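You operate a simulated robot arm through the tools that you are given. There is no shell and no other tool. Be economical: measure what you need, move in short steps, check, and stop when the job is done.

Carry out the task below with a simulated robot arm. There is one attempt and no reset: what you move stays moved.

TASK
Put the label labelled "rice" from the table and the yellow dough pot on the crumb tray.
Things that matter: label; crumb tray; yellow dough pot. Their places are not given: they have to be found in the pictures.

It is judged by the outcome, as a careful person would: the job done as asked, and still so three seconds after it is handed in. It fails if anything else is knocked over, pushed out of place, dropped, spilled or broken.

THE ROBOT
A 7-joint arm with a two-finger parallel gripper, fixed in place. Base frame: the origin is at the foot of the arm, x ahead of it, y to its left, z up; the work surface is at about z = 750. Lengths are in mm, angles in rad, forces in N, time in s.
With the tool pointing down near the work surface it reaches from about 200 to 680 mm from the base axis. Its first joint turns from -1.152 to 1.152 rad. Payload 2.4 kg.
Tool frame: the origin (TCP) lies between the finger pads and is the grasp point; the fingertips stand 30 mm ahead of it; z points along the fingers, y is the line along which they close. The gripper opens to 94 mm. The fingers are 28 mm wide and 10 mm thick; the gripper's body (50 by 96 mm) begins 55 mm behind the TCP.
Orientation is that of the tool frame in the base frame, as a unit quaternion [x, y, z, w]. With the fingers straight down and closing along the base's y, the tool's x points along the base's -x, its y along +y and its z along -z.

THE INTERFACE
- The arm moves only by the tool play_rows. Its argument "commands" is a list of rows, each a list of 7 numbers: the shift along the tool's x, y, z in mm, then the turn, a rotation vector about the tool's x, y, z in rad, then the gripper command, from -1 (fully open) to 1 (shut), values between in proportion. In form: [[tx, ty, tz, rx, ry, rz, jaw], ...]. A call has 1 to 20 rows; each row is the pose to reach, as a shift and turn from the pose commanded when the call began, along the tool's axes at that moment. A row lasts 0.2 s, in which the tool goes at most 50 mm and 0.15 rad; a call with a longer step from one row to the next is refused whole, and so is a gripper value outside its range. A pose out of reach is approached as far as the arm can. The call stops where the force on the tool passes 40 N (or 10 N more than at its start, if that is more) or the arm is blocked; 0.2 s more then pass. The fingers move at their own pace (about 153 mm/s each) and stop on an object; they squeeze with about 21 N. The grip force told is the motor's: it shows also when the fingers shut on nothing. Time passes only in rows, and 0.2 s behind the last, so rows that repeat a pose let the fingers close. It gives the time, the measured TCP pose, the force on the tool (base axes), the opening and the grip force at its end, in the units of the frame above (readings bear some noise), and new pictures: "show" is both (left out), scene, wrist or none.
- Cameras (640 x 400 px; columns grow to the right, rows downward): "scene" is fixed at [25.9, 470.2, 1417.2]; the picture's right is [-0.79, -0.61, 0.00], its down [-0.38, 0.50, -0.78] and it looks along [0.47, -0.61, -0.63] (base axes); focal length 355 px, centre (320, 200). "wrist" rides on the gripper at [-37, 0, -58] in the tool frame; the picture's right is [0.00, -1.00, 0.00], its down [0.97, 0.00, -0.24] and it looks along [0.24, 0.00, 0.97] (tool axes); focal length 218 px, centre (320, 200).
- probe_pixels(camera, pixels): there is no depth. For up to 12 entries [column, row, z] of the newest picture of that camera ("zoom" is the newest enlarged one), the place [x, y] in the base frame at which the ray of that pixel passes the height z, good to about 3 mm, but the place of the scene camera against the robot may be out by one fixed shift of up to 25 mm in any direction. No time passes.
- inspect(camera, box): a new picture of the part [left, top, right, bottom] of that camera's present view, enlarged. No time passes.
- sign_off(): hands the job in; it is judged then, once.

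Work in short steps. Measure before you move; look again where a grasp or a placing could have gone wrong, and mend it. You have 60 turns and 120 pictures in all, the two below and enlarged ones among them. Open the gripper and draw the arm clear of the work before you hand the job in, unless the task says otherwise; then end with one line.

The tools are called after "Call:" as name(argument=value, ...) on one line, values as JSON. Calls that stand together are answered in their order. play_rows: Moves the arm, as the interface text tells. Its arguments: {"type":"object","properties":{"commands":{"type":"array"},"show":{"type":"string","enum":["both","scene","wrist","none"]}},"required":["commands"]} The other tools are called the same way: probe_pixels (camera, pixels) gives the place at which the rays of pixels pass given heights; inspect (camera, box) takes an enlarged picture of a part of a camera's view; sign_off () hands the job in.

At the start:

```text
time_s: 0.0
tcp_pos: [456.1, -82.3, 1044.2]
tool_rot: [0.0, 1.0, 0.0, 0.0]
ft_force: [0.7, -0.1, 0.2]
gripper_width: 94.2
finger_force: 0.0
```

scene: 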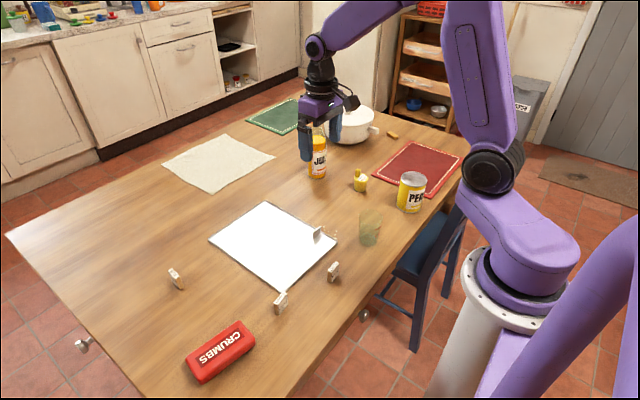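
wrist: 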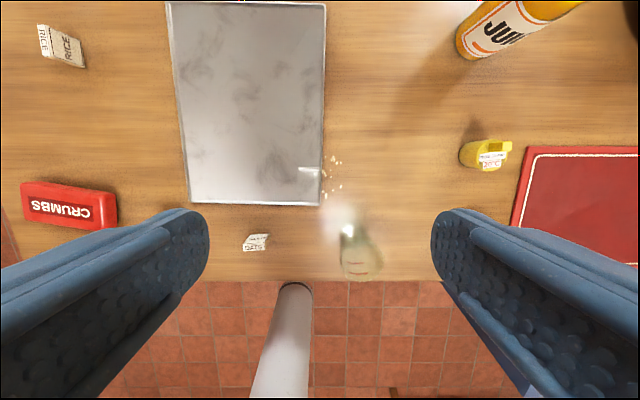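

The pictures show a white tray/board, several small tags, a yellow pot and a red "CRUMBS" box. I'll enlarge the key regions to read them.

Call:
inspect(camera="scene", box=[150, 190, 390, 340])

Call:
inspect(camera="scene", box=[290, 120, 450, 220])

Call:
inspect(camera="wrist", box=[0, 0, 400, 280])

Call:
inspect(camera="wrist", box=[430, 110, 550, 190])

```text
2.67 times, centred on (270, 265) of scene
```

zoom: 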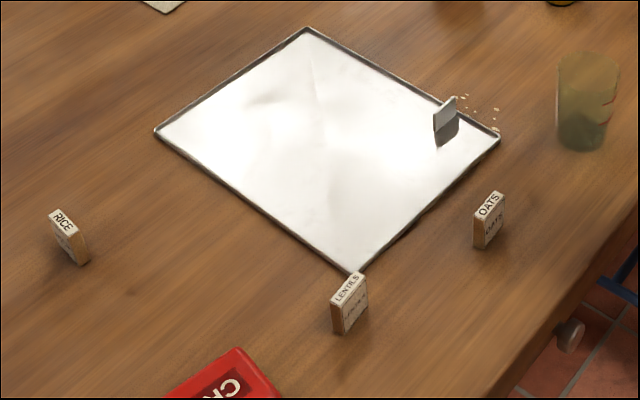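

```text
4.00 times, centred on (370, 170) of scene
```

zoom: 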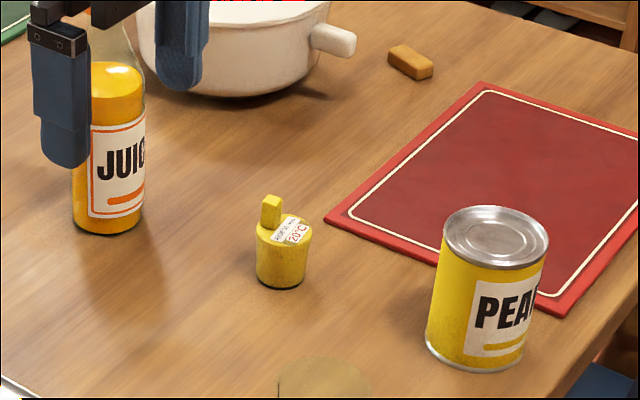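

```text
1.43 times, centred on (200, 140) of wrist
```

zoom: 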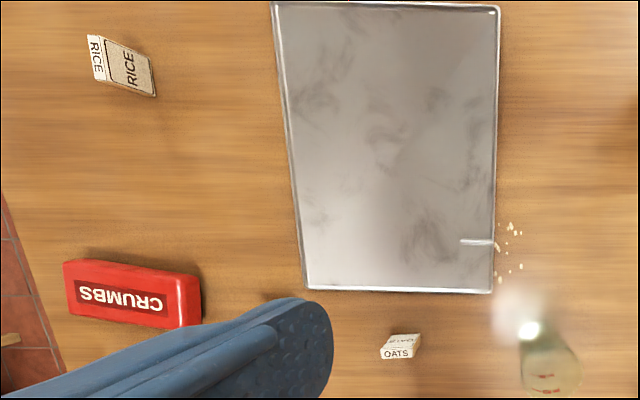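

```text
5.00 times, centred on (490, 150) of wrist
```

zoom: 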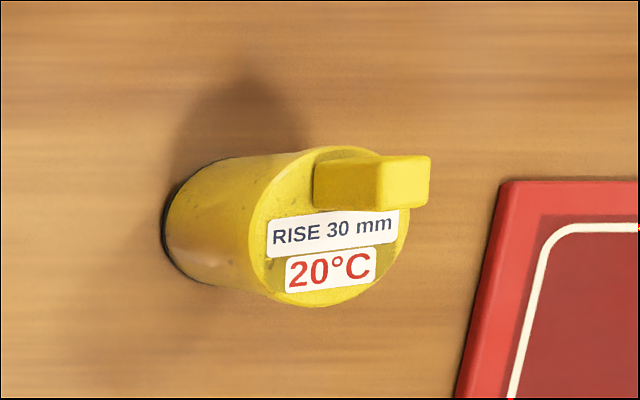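

I'll locate everything with the wrist camera first (table z≈750), and zoom in on the tray's upright thing and the red box.

Call:
probe_pixels(camera="wrist", pixels=[[170, 2, 752], [325, 4, 752], [190, 203, 752], [320, 205, 752], [62, 62, 750], [62, 48, 775], [470, 155, 750], [495, 152, 790], [310, 172, 752], [256, 242, 760], [362, 262, 750], [332, 185, 750]])

Call:
probe_pixels(camera="scene", pixels=[[265, 202, 752], [209, 239, 752], [283, 291, 752], [337, 241, 752], [360, 190, 750], [359, 170, 780], [179, 287, 750], [318, 240, 755], [317, 178, 750], [410, 210, 750], [369, 243, 750], [282, 312, 750]])

Call:
inspect(camera="scene", box=[290, 215, 350, 255])

Call:
inspect(camera="scene", box=[150, 255, 210, 295])

```text
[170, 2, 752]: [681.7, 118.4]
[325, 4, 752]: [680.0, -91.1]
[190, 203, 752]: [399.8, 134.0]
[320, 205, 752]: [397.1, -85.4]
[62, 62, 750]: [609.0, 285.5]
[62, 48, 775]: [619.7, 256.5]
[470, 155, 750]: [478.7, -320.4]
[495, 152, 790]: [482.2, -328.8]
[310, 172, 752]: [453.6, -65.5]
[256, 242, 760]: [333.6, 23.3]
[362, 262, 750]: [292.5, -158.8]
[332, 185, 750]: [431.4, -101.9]
```

```text
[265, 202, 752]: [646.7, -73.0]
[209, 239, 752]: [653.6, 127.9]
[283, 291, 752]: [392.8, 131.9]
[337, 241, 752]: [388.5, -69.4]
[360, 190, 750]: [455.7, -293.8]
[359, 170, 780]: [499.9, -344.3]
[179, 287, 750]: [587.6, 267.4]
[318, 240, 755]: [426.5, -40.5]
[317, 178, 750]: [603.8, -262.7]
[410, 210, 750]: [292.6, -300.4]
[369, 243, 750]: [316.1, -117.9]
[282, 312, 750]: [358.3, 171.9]
```

```text
10.00 times, centred on (320, 235) of scene
```

zoom: 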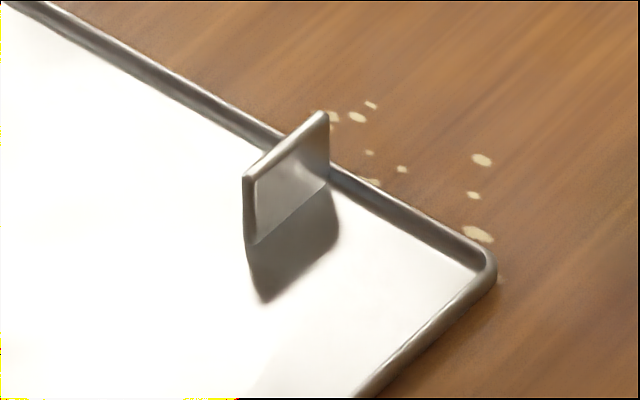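

```text
10.00 times, centred on (180, 275) of scene
```

zoom: 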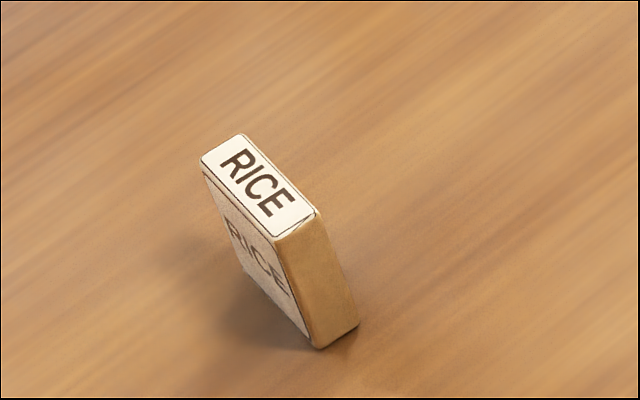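

Tray spans about x 398–650, y -88…134 with a small metal fin near (450,-65). RICE label stands near (600,275), pot near (475,-320). I move toward the label for a close look.

Call:
play_rows(commands=[[-12, 36, 10, 0, 0, 0, -1], [-24, 72, 26, 0, 0, 0, -1], [-36, 108, 42, 0, 0, 0, -1], [-48, 144, 58, 0, 0, 0, -1], [-60, 180, 74, 0, 0, 0, -1], [-72, 216, 90, 0, 0, 0, -1], [-84, 252, 106, 0, 0, 0, -1], [-96, 288, 122, 0, 0, 0, -1], [-106, 324, 138, 0, 0, 0, -1], [-106, 324, 144, 0, 0, 0, -1], [-106, 324, 144, 0, 0, 0, -1]])

```text
time_s: 2.4
tcp_pos: [562.9, 243.7, 902.9]
tool_rot: [0.0, 1.0, 0.0, 0.0]
ft_force: [-0.7, -0.9, 0.4]
gripper_width: 94.4
finger_force: 0.1
```

scene: 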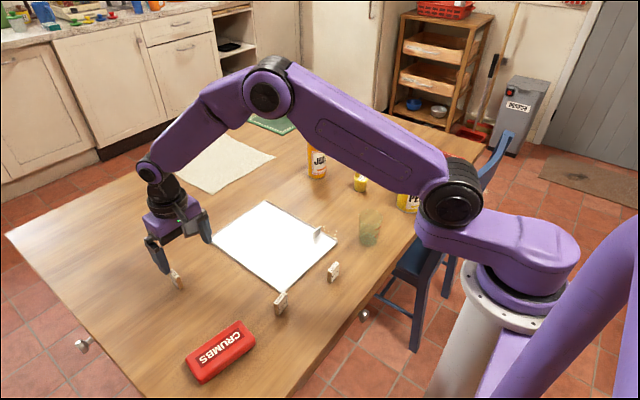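
wrist: 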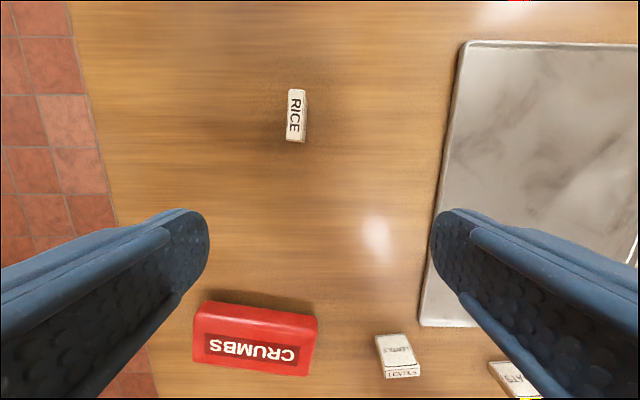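

Call:
inspect(camera="wrist", box=[256, 75, 336, 155])

Call:
probe_pixels(camera="wrist", pixels=[[290, 89, 785], [306, 90, 785], [286, 140, 785], [302, 142, 785], [296, 115, 785], [296, 115, 750], [459, 41, 752], [420, 325, 752], [290, 140, 750]])

```text
5.00 times, centred on (296, 115) of wrist
```

zoom: 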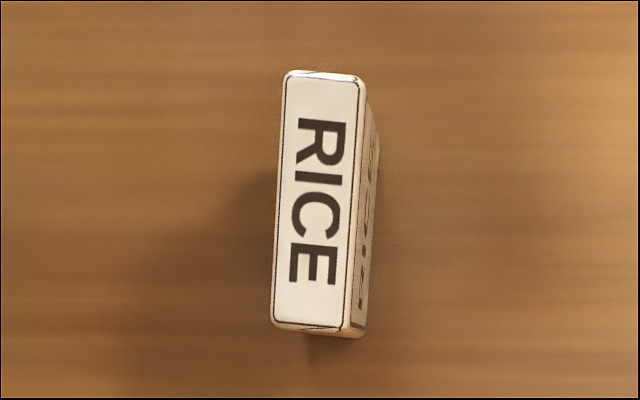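

```text
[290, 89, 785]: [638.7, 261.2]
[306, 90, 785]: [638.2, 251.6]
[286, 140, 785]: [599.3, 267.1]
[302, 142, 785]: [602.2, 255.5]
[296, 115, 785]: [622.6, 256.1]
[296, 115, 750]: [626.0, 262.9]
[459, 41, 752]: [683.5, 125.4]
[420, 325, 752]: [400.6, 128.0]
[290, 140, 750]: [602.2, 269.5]
```

The label's top is centred about (621,261), ~11 mm thick along y, with its long side yawed ≈ -0.09 rad. I go above it first, with the turn.

Call:
play_rows(commands=[[-20, 6, 10, 0, 0, 0.045, -1], [-40, 12, 20, 0, 0, 0.087, -1], [-58, 17.3, 40, 0, 0, 0.087, -1], [-58, 17.3, 53, 0, 0, 0.087, -1], [-58, 17.3, 53, 0, 0, 0.087, -1]])

```text
time_s: 3.6
tcp_pos: [621.4, 256.8, 846.3]
tool_rot: [0.044, 0.999, 0.0, 0.0]
ft_force: [0.2, -0.8, -0.6]
gripper_width: 94.1
finger_force: 0.1
```

scene: 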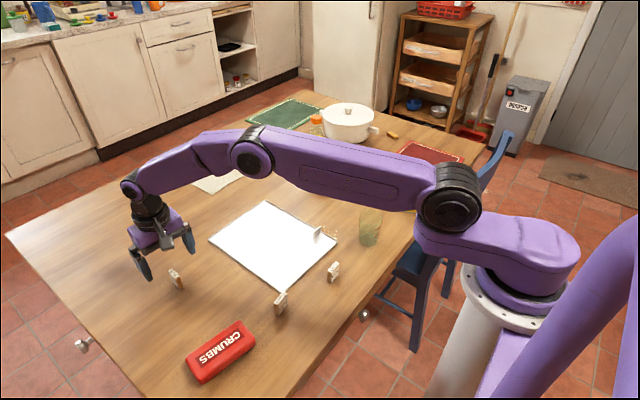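
wrist: 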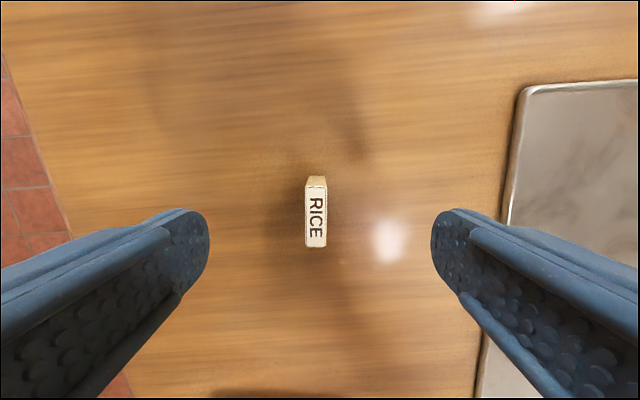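

The label is centred between the fingers (px (316,218)), a 2 mm sideways correction is needed. I descend to TCP z≈785 (tips ≈755) and close.

Call:
play_rows(commands=[[0, 2, 30, 0, 0, 0, -1], [0, 2, 50, 0, 0, 0, -1], [0, 2, 62, 0, 0, 0, -1], [0, 2, 62, 0, 0, 0, 0], [0, 2, 62, 0, 0, 0, 1], [0, 2, 62, 0, 0, 0, 1], [0, 2, 62, 0, 0, 0, 1]])

```text
time_s: 5.2
tcp_pos: [621.1, 259.8, 784.7]
tool_rot: [0.044, 0.999, 0.0, 0.0]
ft_force: [0.3, -0.3, 0.3]
gripper_width: 15.3
finger_force: 21.5
```

scene: 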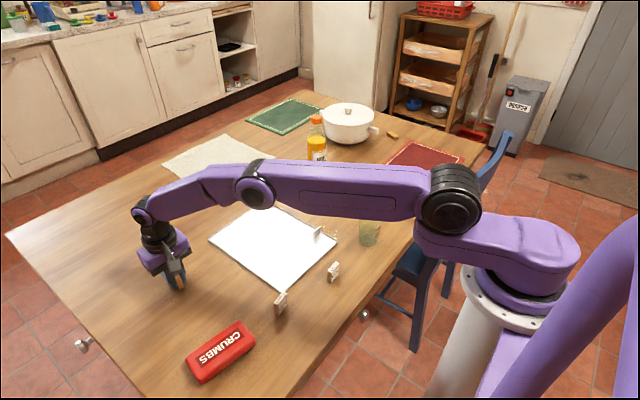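
wrist: 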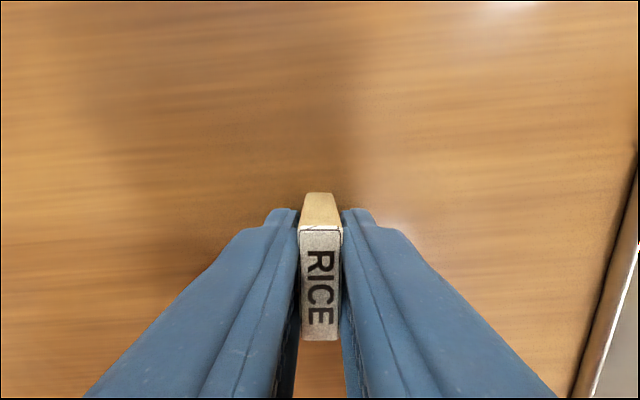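

The label is held (width 15 mm). I lift it and carry it over the tray to about (581,70).

Call:
play_rows(commands=[[0, 2, -20, 0, 0, 0, 1], [0, 2, -60, 0, 0, 0, 1], [4, -36, -75, 0, 0, 0, 1], [9, -75, -75, 0, 0, 0, 1], [14, -115, -75, 0, 0, 0, 1], [19, -155, -75, 0, 0, 0, 1], [23, -192, -75, 0, 0, 0, 1], [23, -192, -75, 0, 0, 0, 1]])

```text
time_s: 7.0
tcp_pos: [581.9, 71.3, 860.7]
tool_rot: [0.042, 0.999, 0.0, -0.001]
ft_force: [-0.5, 0.2, 0.1]
gripper_width: 14.9
finger_force: 20.7
```

scene: 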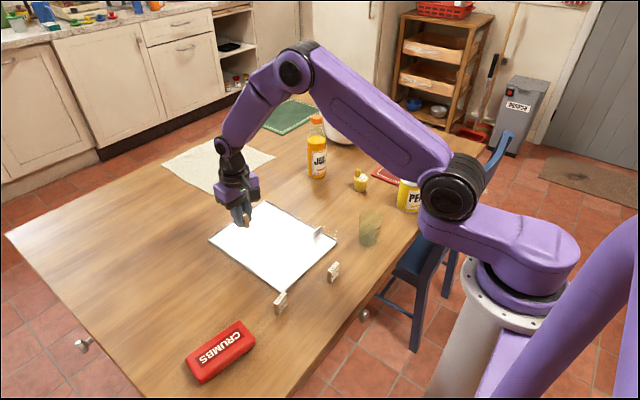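
wrist: 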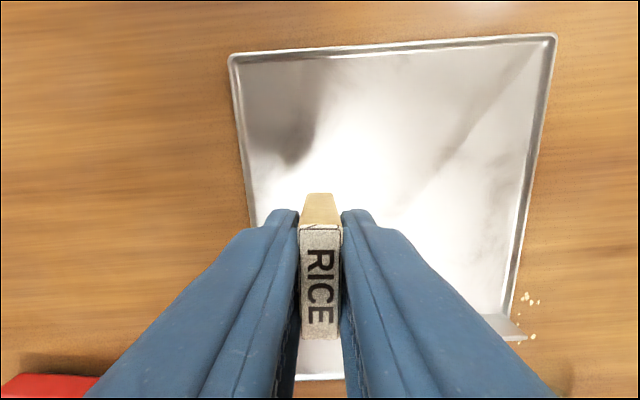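

The label is over the tray's back left part. I descend to just above the floor (TCP 790) then read force.

Call:
play_rows(commands=[[0, 0, 30, 0, 0, 0, 1], [0, 0, 55, 0, 0, 0, 1], [0, 0, 66, 0, 0, 0, 1], [0, 0, 70, 0, 0, 0, 1], [0, 0, 70, 0, 0, 0, 1]], show="wrist")

```text
time_s: 8.2
tcp_pos: [581.4, 70.8, 789.8]
tool_rot: [0.043, 0.999, 0.0, 0.001]
ft_force: [0.2, 0.6, -0.4]
gripper_width: 15.2
finger_force: 20.7
```

wrist: 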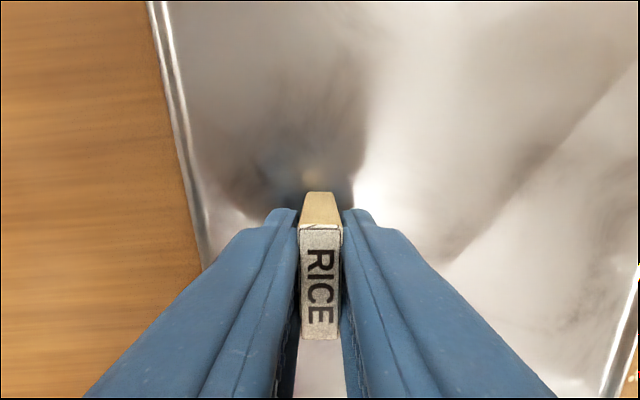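

Call:
play_rows(commands=[[0, 0, 1, 0, 0, 0, 1], [0, 0, 2, 0, 0, 0, 1], [0, 0, 2, 0, 0, 0, 1]], show="none")

```text
time_s: 9.0
tcp_pos: [580.9, 71.7, 788.3]
tool_rot: [0.044, 0.999, 0.0, 0.0]
ft_force: [-1.1, -1.6, 6.2]
gripper_width: 15.4
finger_force: 20.8
```

6 N of upward force shows contact with the tray floor. I open halfway and rise.

Call:
play_rows(commands=[[0, 0, 2, 0, 0, 0, 0.4], [0, 0, 2, 0, 0, 0, 0], [0, 0, 2, 0, 0, 0, 0], [0, 0, -20, 0, 0, 0, 0], [0, 0, -60, 0, 0, 0, 0], [0, 0, -100, 0, 0, 0, -1], [0, 0, -120, 0, 0, 0, -1]])

```text
time_s: 10.6
tcp_pos: [582.3, 72.0, 908.5]
tool_rot: [0.044, 0.999, 0.0, 0.001]
ft_force: [0.4, 0.1, 0.5]
gripper_width: 93.9
finger_force: 0.1
```

scene: 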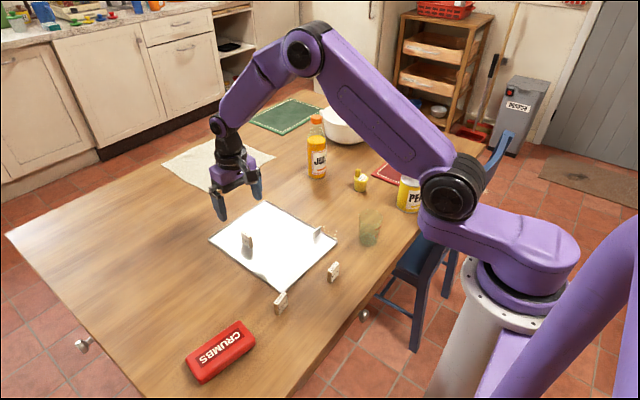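
wrist: 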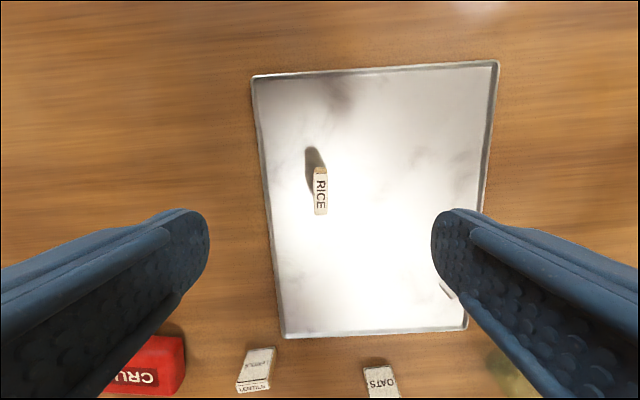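

The label stands on the tray. Next I swing to above the pot near (450,-310), high, undoing the turn.

Call:
play_rows(commands=[[20, -30, -20, 0, 0, -0.03, -1], [36, -70, -35, 0, 0, -0.06, -1], [48, -110, -45, 0, 0, -0.087, -1], [58, -152, -45, 0, 0, -0.087, -1], [66, -194, -45, 0, 0, -0.087, -1], [74, -236, -45, 0, 0, -0.087, -1], [82, -278, -45, 0, 0, -0.087, -1], [88, -320, -45, 0, 0, -0.087, -1], [94, -360, -45, 0, 0, -0.087, -1], [98, -392, -45, 0, 0, -0.087, -1], [98, -392, -45, 0, 0, -0.087, -1]])

```text
time_s: 13.0
tcp_pos: [448.2, -312.8, 953.0]
tool_rot: [0.0, 1.0, 0.0, 0.0]
ft_force: [0.1, -0.4, -0.2]
gripper_width: 93.6
finger_force: 0.0
```

scene: 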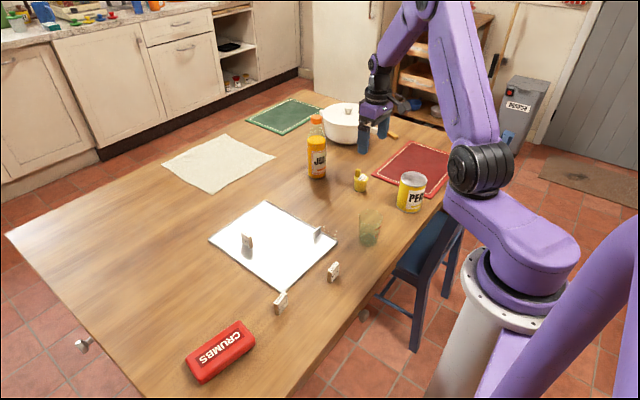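
wrist: 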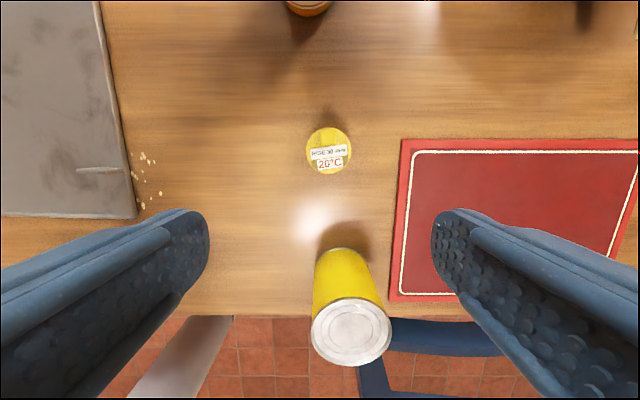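

Call:
inspect(camera="wrist", box=[280, 110, 380, 190])

Call:
probe_pixels(camera="wrist", pixels=[[329, 150, 785], [329, 150, 750], [310, 8, 750], [345, 250, 750], [350, 345, 830], [404, 142, 752], [306, 150, 785], [351, 150, 785]])

```text
5.00 times, centred on (330, 150) of wrist
```

zoom: 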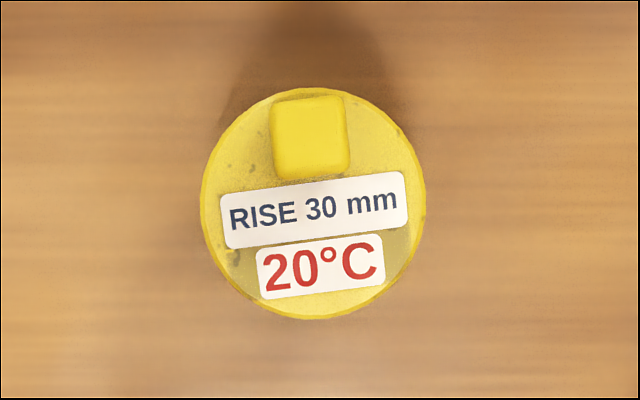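

```text
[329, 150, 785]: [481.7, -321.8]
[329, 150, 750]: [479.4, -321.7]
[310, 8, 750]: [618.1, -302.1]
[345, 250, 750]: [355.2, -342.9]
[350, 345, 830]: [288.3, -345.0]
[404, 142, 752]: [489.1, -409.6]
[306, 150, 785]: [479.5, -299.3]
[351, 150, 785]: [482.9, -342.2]
```

Pot is about 43 mm across at (481,-321), with a square post on the far side. I go above it (tips ≈ 820) and check.

Call:
play_rows(commands=[[-15, -4, 30, 0, 0, 0, -1], [-33, -8.5, 60, 0, 0, 0, -1], [-33, -8.5, 100, 0, 0, 0, -1], [-33, -8.5, 100, 0, 0, 0, -1]])

```text
time_s: 14.0
tcp_pos: [481.1, -319.1, 850.8]
tool_rot: [0.0, 1.0, 0.0, -0.001]
ft_force: [0.5, 0.2, 0.3]
gripper_width: 93.8
finger_force: 0.1
```

scene: 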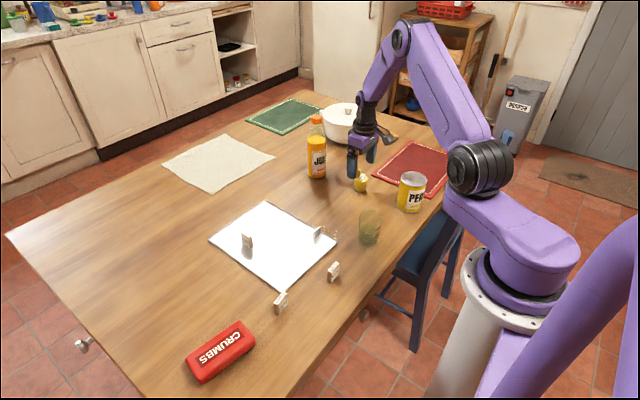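
wrist: 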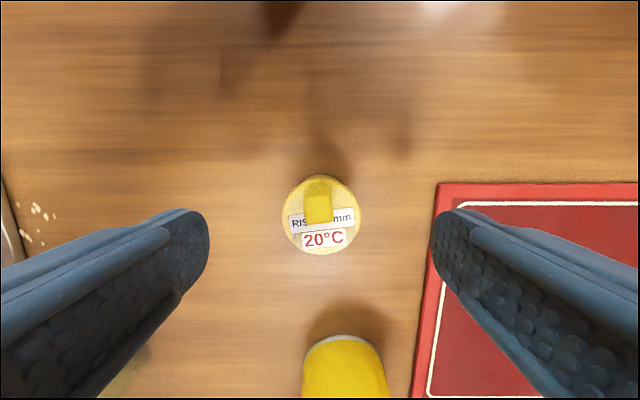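

Pot is centred (px (321,215)). I descend to TCP≈783 and close on the body.

Call:
play_rows(commands=[[2, -0.5, 30, 0, 0, 0, -1], [2, -0.5, 55, 0, 0, 0, -1], [2, -0.5, 68, 0, 0, 0, -1], [2, -0.5, 68, 0, 0, 0, -0.4], [2, -0.5, 68, 0, 0, 0, 0.2], [2, -0.5, 68, 0, 0, 0, 1], [2, -0.5, 68, 0, 0, 0, 1]])

```text
time_s: 15.6
tcp_pos: [479.1, -319.9, 784.5]
tool_rot: [-0.001, 1.0, 0.0, 0.001]
ft_force: [0.8, 1.1, 0.5]
gripper_width: 41.0
finger_force: 20.9
```

scene: 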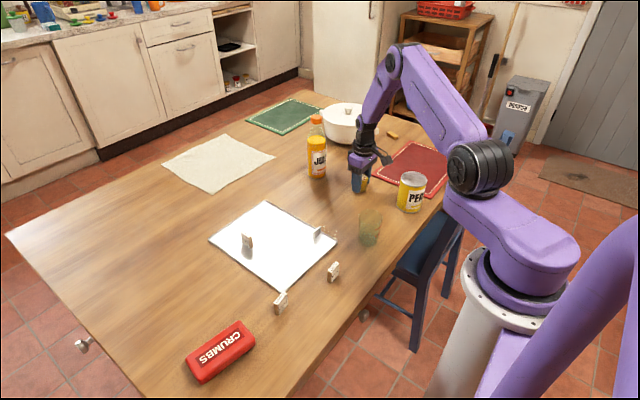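
wrist: 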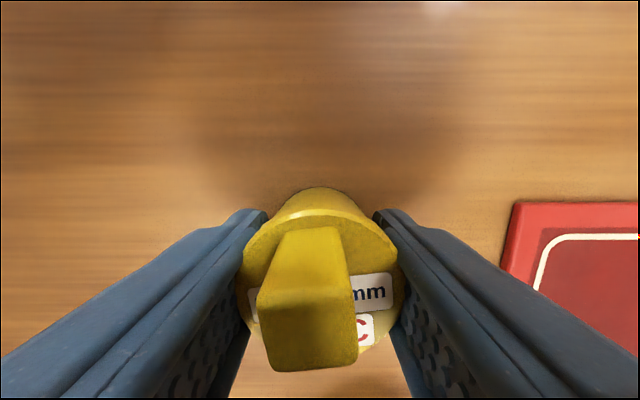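

Pot gripped at 41 mm. I lift it and check it comes up whole.

Call:
play_rows(commands=[[0, 0, -10, 0, 0, 0, 1], [0, 0, -30, 0, 0, 0, 1], [0, 0, -60, 0, 0, 0, 1], [0, 0, -85, 0, 0, 0, 1], [0, 0, -85, 0, 0, 0, 1]])

```text
time_s: 16.8
tcp_pos: [479.5, -319.9, 870.7]
tool_rot: [-0.001, 1.0, -0.001, 0.0]
ft_force: [-0.4, 0.4, -0.1]
gripper_width: 41.0
finger_force: 20.9
```

scene: 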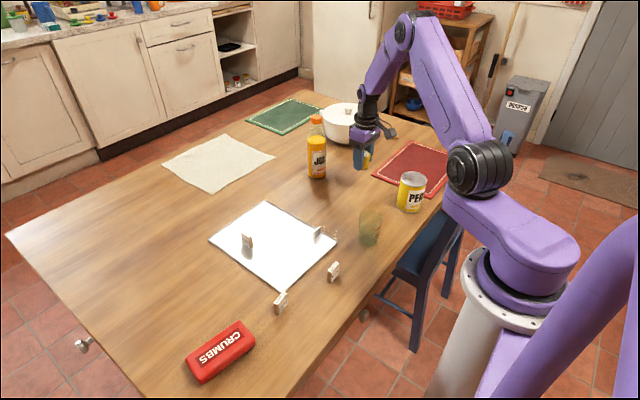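
wrist: 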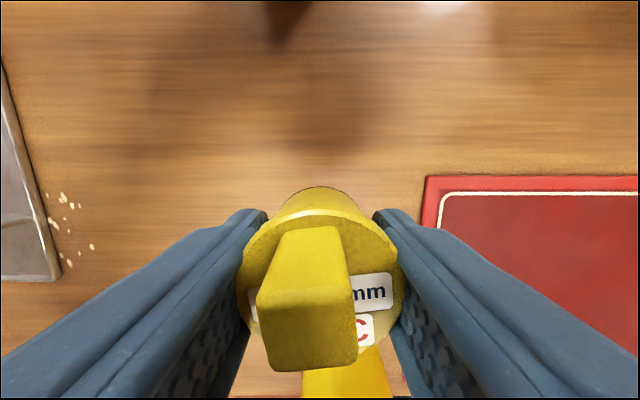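

It came up whole and upright. I carry it over the tray to about (510,0).

Call:
play_rows(commands=[[-4, 30, -10, 0, 0, 0, 1], [-8, 70, -10, 0, 0, 0, 1], [-12, 110, -10, 0, 0, 0, 1], [-16, 150, -10, 0, 0, 0, 1], [-20, 190, -10, 0, 0, 0, 1], [-24, 230, -10, 0, 0, 0, 1], [-28, 270, -10, 0, 0, 0, 1], [-31, 305, -10, 0, 0, 0, 1], [-31, 320, -10, 0, 0, 0, 1], [-31, 320, -10, 0, 0, 0, 1]])

```text
time_s: 19.0
tcp_pos: [510.5, -0.8, 879.8]
tool_rot: [0.0, 1.0, 0.0, 0.0]
ft_force: [0.0, 0.7, -1.5]
gripper_width: 41.2
finger_force: 20.9
```

scene: 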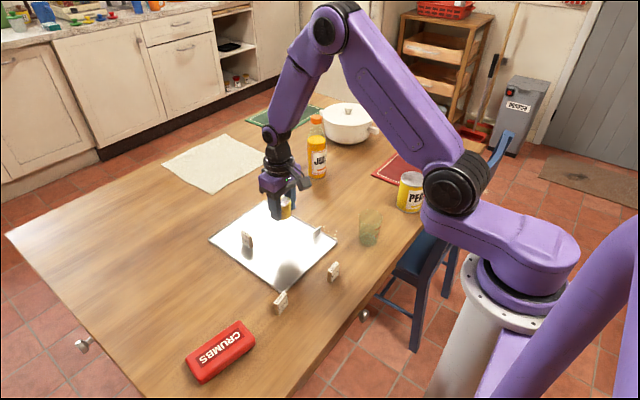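
wrist: 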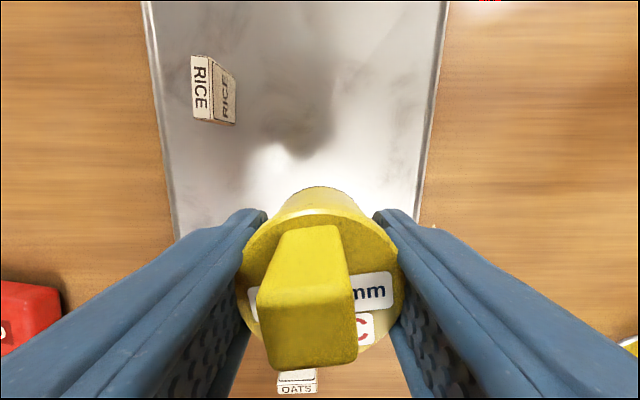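

Descend to about 790, then feel for contact.

Call:
play_rows(commands=[[0, 0, 35, 0, 0, 0, 1], [0, 0, 70, 0, 0, 0, 1], [0, 0, 84, 0, 0, 0, 1], [0, 0, 89, 0, 0, 0, 1], [0, 0, 91, 0, 0, 0, 1], [0, 0, 91, 0, 0, 0, 1]], show="scene")

```text
time_s: 20.4
tcp_pos: [510.0, 0.0, 789.2]
tool_rot: [0.0, 1.0, 0.0, 0.0]
ft_force: [0.3, -0.3, -1.3]
gripper_width: 41.1
finger_force: 21.4
```

scene: 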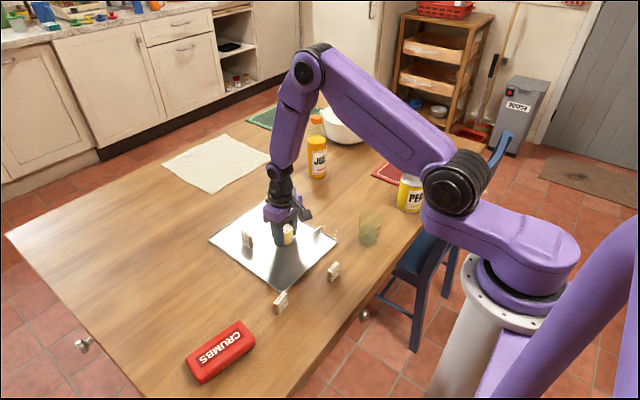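

Call:
play_rows(commands=[[0, 0, 1, 0, 0, 0, 1], [0, 0, 2, 0, 0, 0, 1], [0, 0, 2, 0, 0, 0, 1]], show="none")

```text
time_s: 21.2
tcp_pos: [510.7, 0.3, 787.2]
tool_rot: [0.0, 1.0, 0.0, 0.003]
ft_force: [-4.4, -0.2, 33.1]
gripper_width: 41.3
finger_force: 20.9
```

Firm contact (33 N). I ease up 1 mm, open modestly (to ~66 mm) and rise.

Call:
play_rows(commands=[[0, 0, -1, 0, 0, 0, 1], [0, 0, -1, 0, 0, 0, -0.1], [0, 0, -1, 0, 0, 0, -0.4], [0, 0, -1, 0, 0, 0, -0.4], [0, 0, -20, 0, 0, 0, -0.4], [0, 0, -60, 0, 0, 0, -0.4], [0, 0, -100, 0, 0, 0, -0.4], [0, 0, -145, 0, 0, 0, -1], [20, 0, -180, 0, 0, 0, -1], [20, 0, -180, 0, 0, 0, -1]])

```text
time_s: 23.4
tcp_pos: [489.7, -0.1, 966.9]
tool_rot: [0.0, 1.0, 0.0, 0.0]
ft_force: [0.4, -1.1, -0.7]
gripper_width: 93.8
finger_force: 0.0
```

scene: 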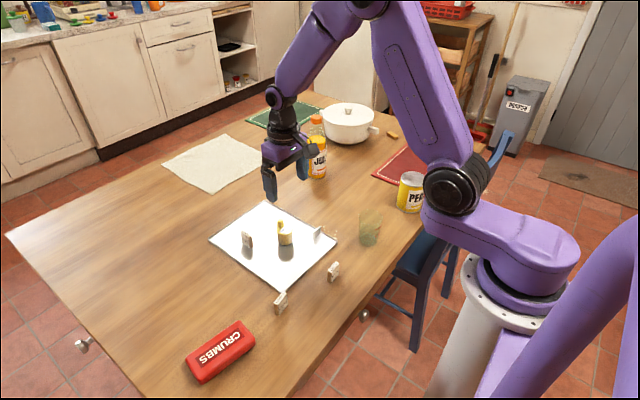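
wrist: 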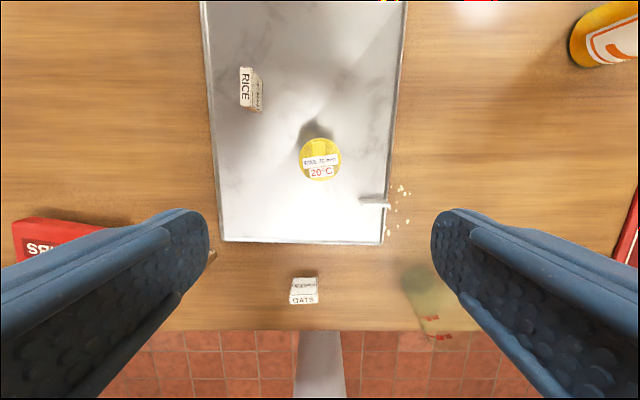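

Both stand on the tray. I raise the arm clear and check the tray and the red box once more.

Call:
play_rows(commands=[[20, -20, -30, 0, 0, 0, -1], [40, -50, -60, 0, 0, 0, -1], [60, -80, -80, 0, 0, 0, -1], [60, -80, -80, 0, 0, 0, -1]], show="scene")

Call:
inspect(camera="scene", box=[170, 200, 370, 385])

Call:
inspect(camera="scene", box=[180, 310, 260, 390])

```text
time_s: 24.4
tcp_pos: [430.3, -79.8, 1046.2]
tool_rot: [0.0, 1.0, 0.0, 0.0]
ft_force: [-0.3, -0.5, 0.0]
gripper_width: 93.9
finger_force: 0.0
```

scene: 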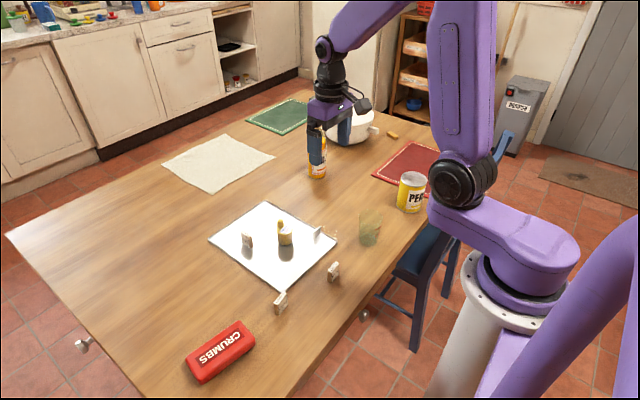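

```text
2.16 times, centred on (270, 292) of scene
```

zoom: 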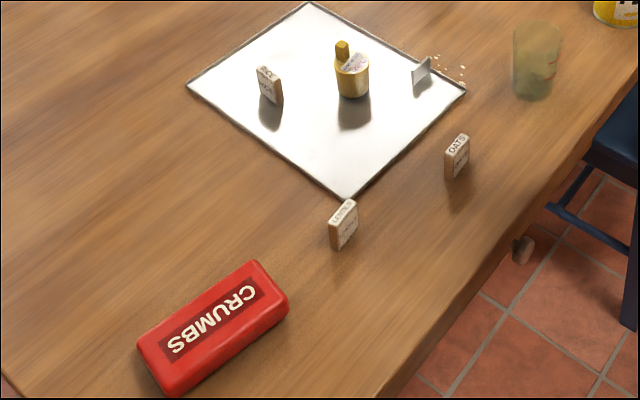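

```text
5.00 times, centred on (220, 350) of scene
```

zoom: 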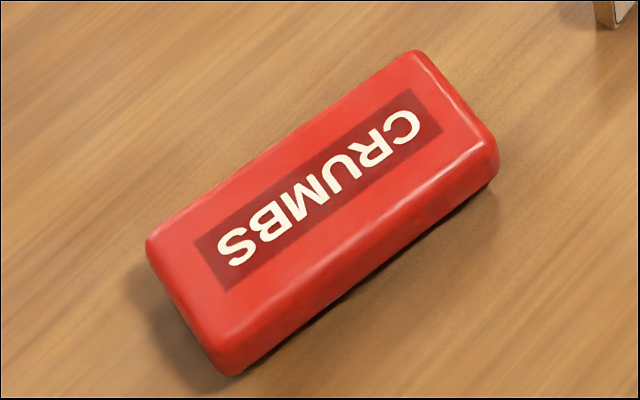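

The red block is a closed crumb box and not a tray. The label and pot both stand upright on the metal tray, and nothing else has moved, so I hand in.

Call:
sign_off()

```text
The job is handed in.
```

The "rice" label and the yellow dough pot are both standing upright on the crumb tray; nothing else was moved, and the arm is clear with the gripper open.
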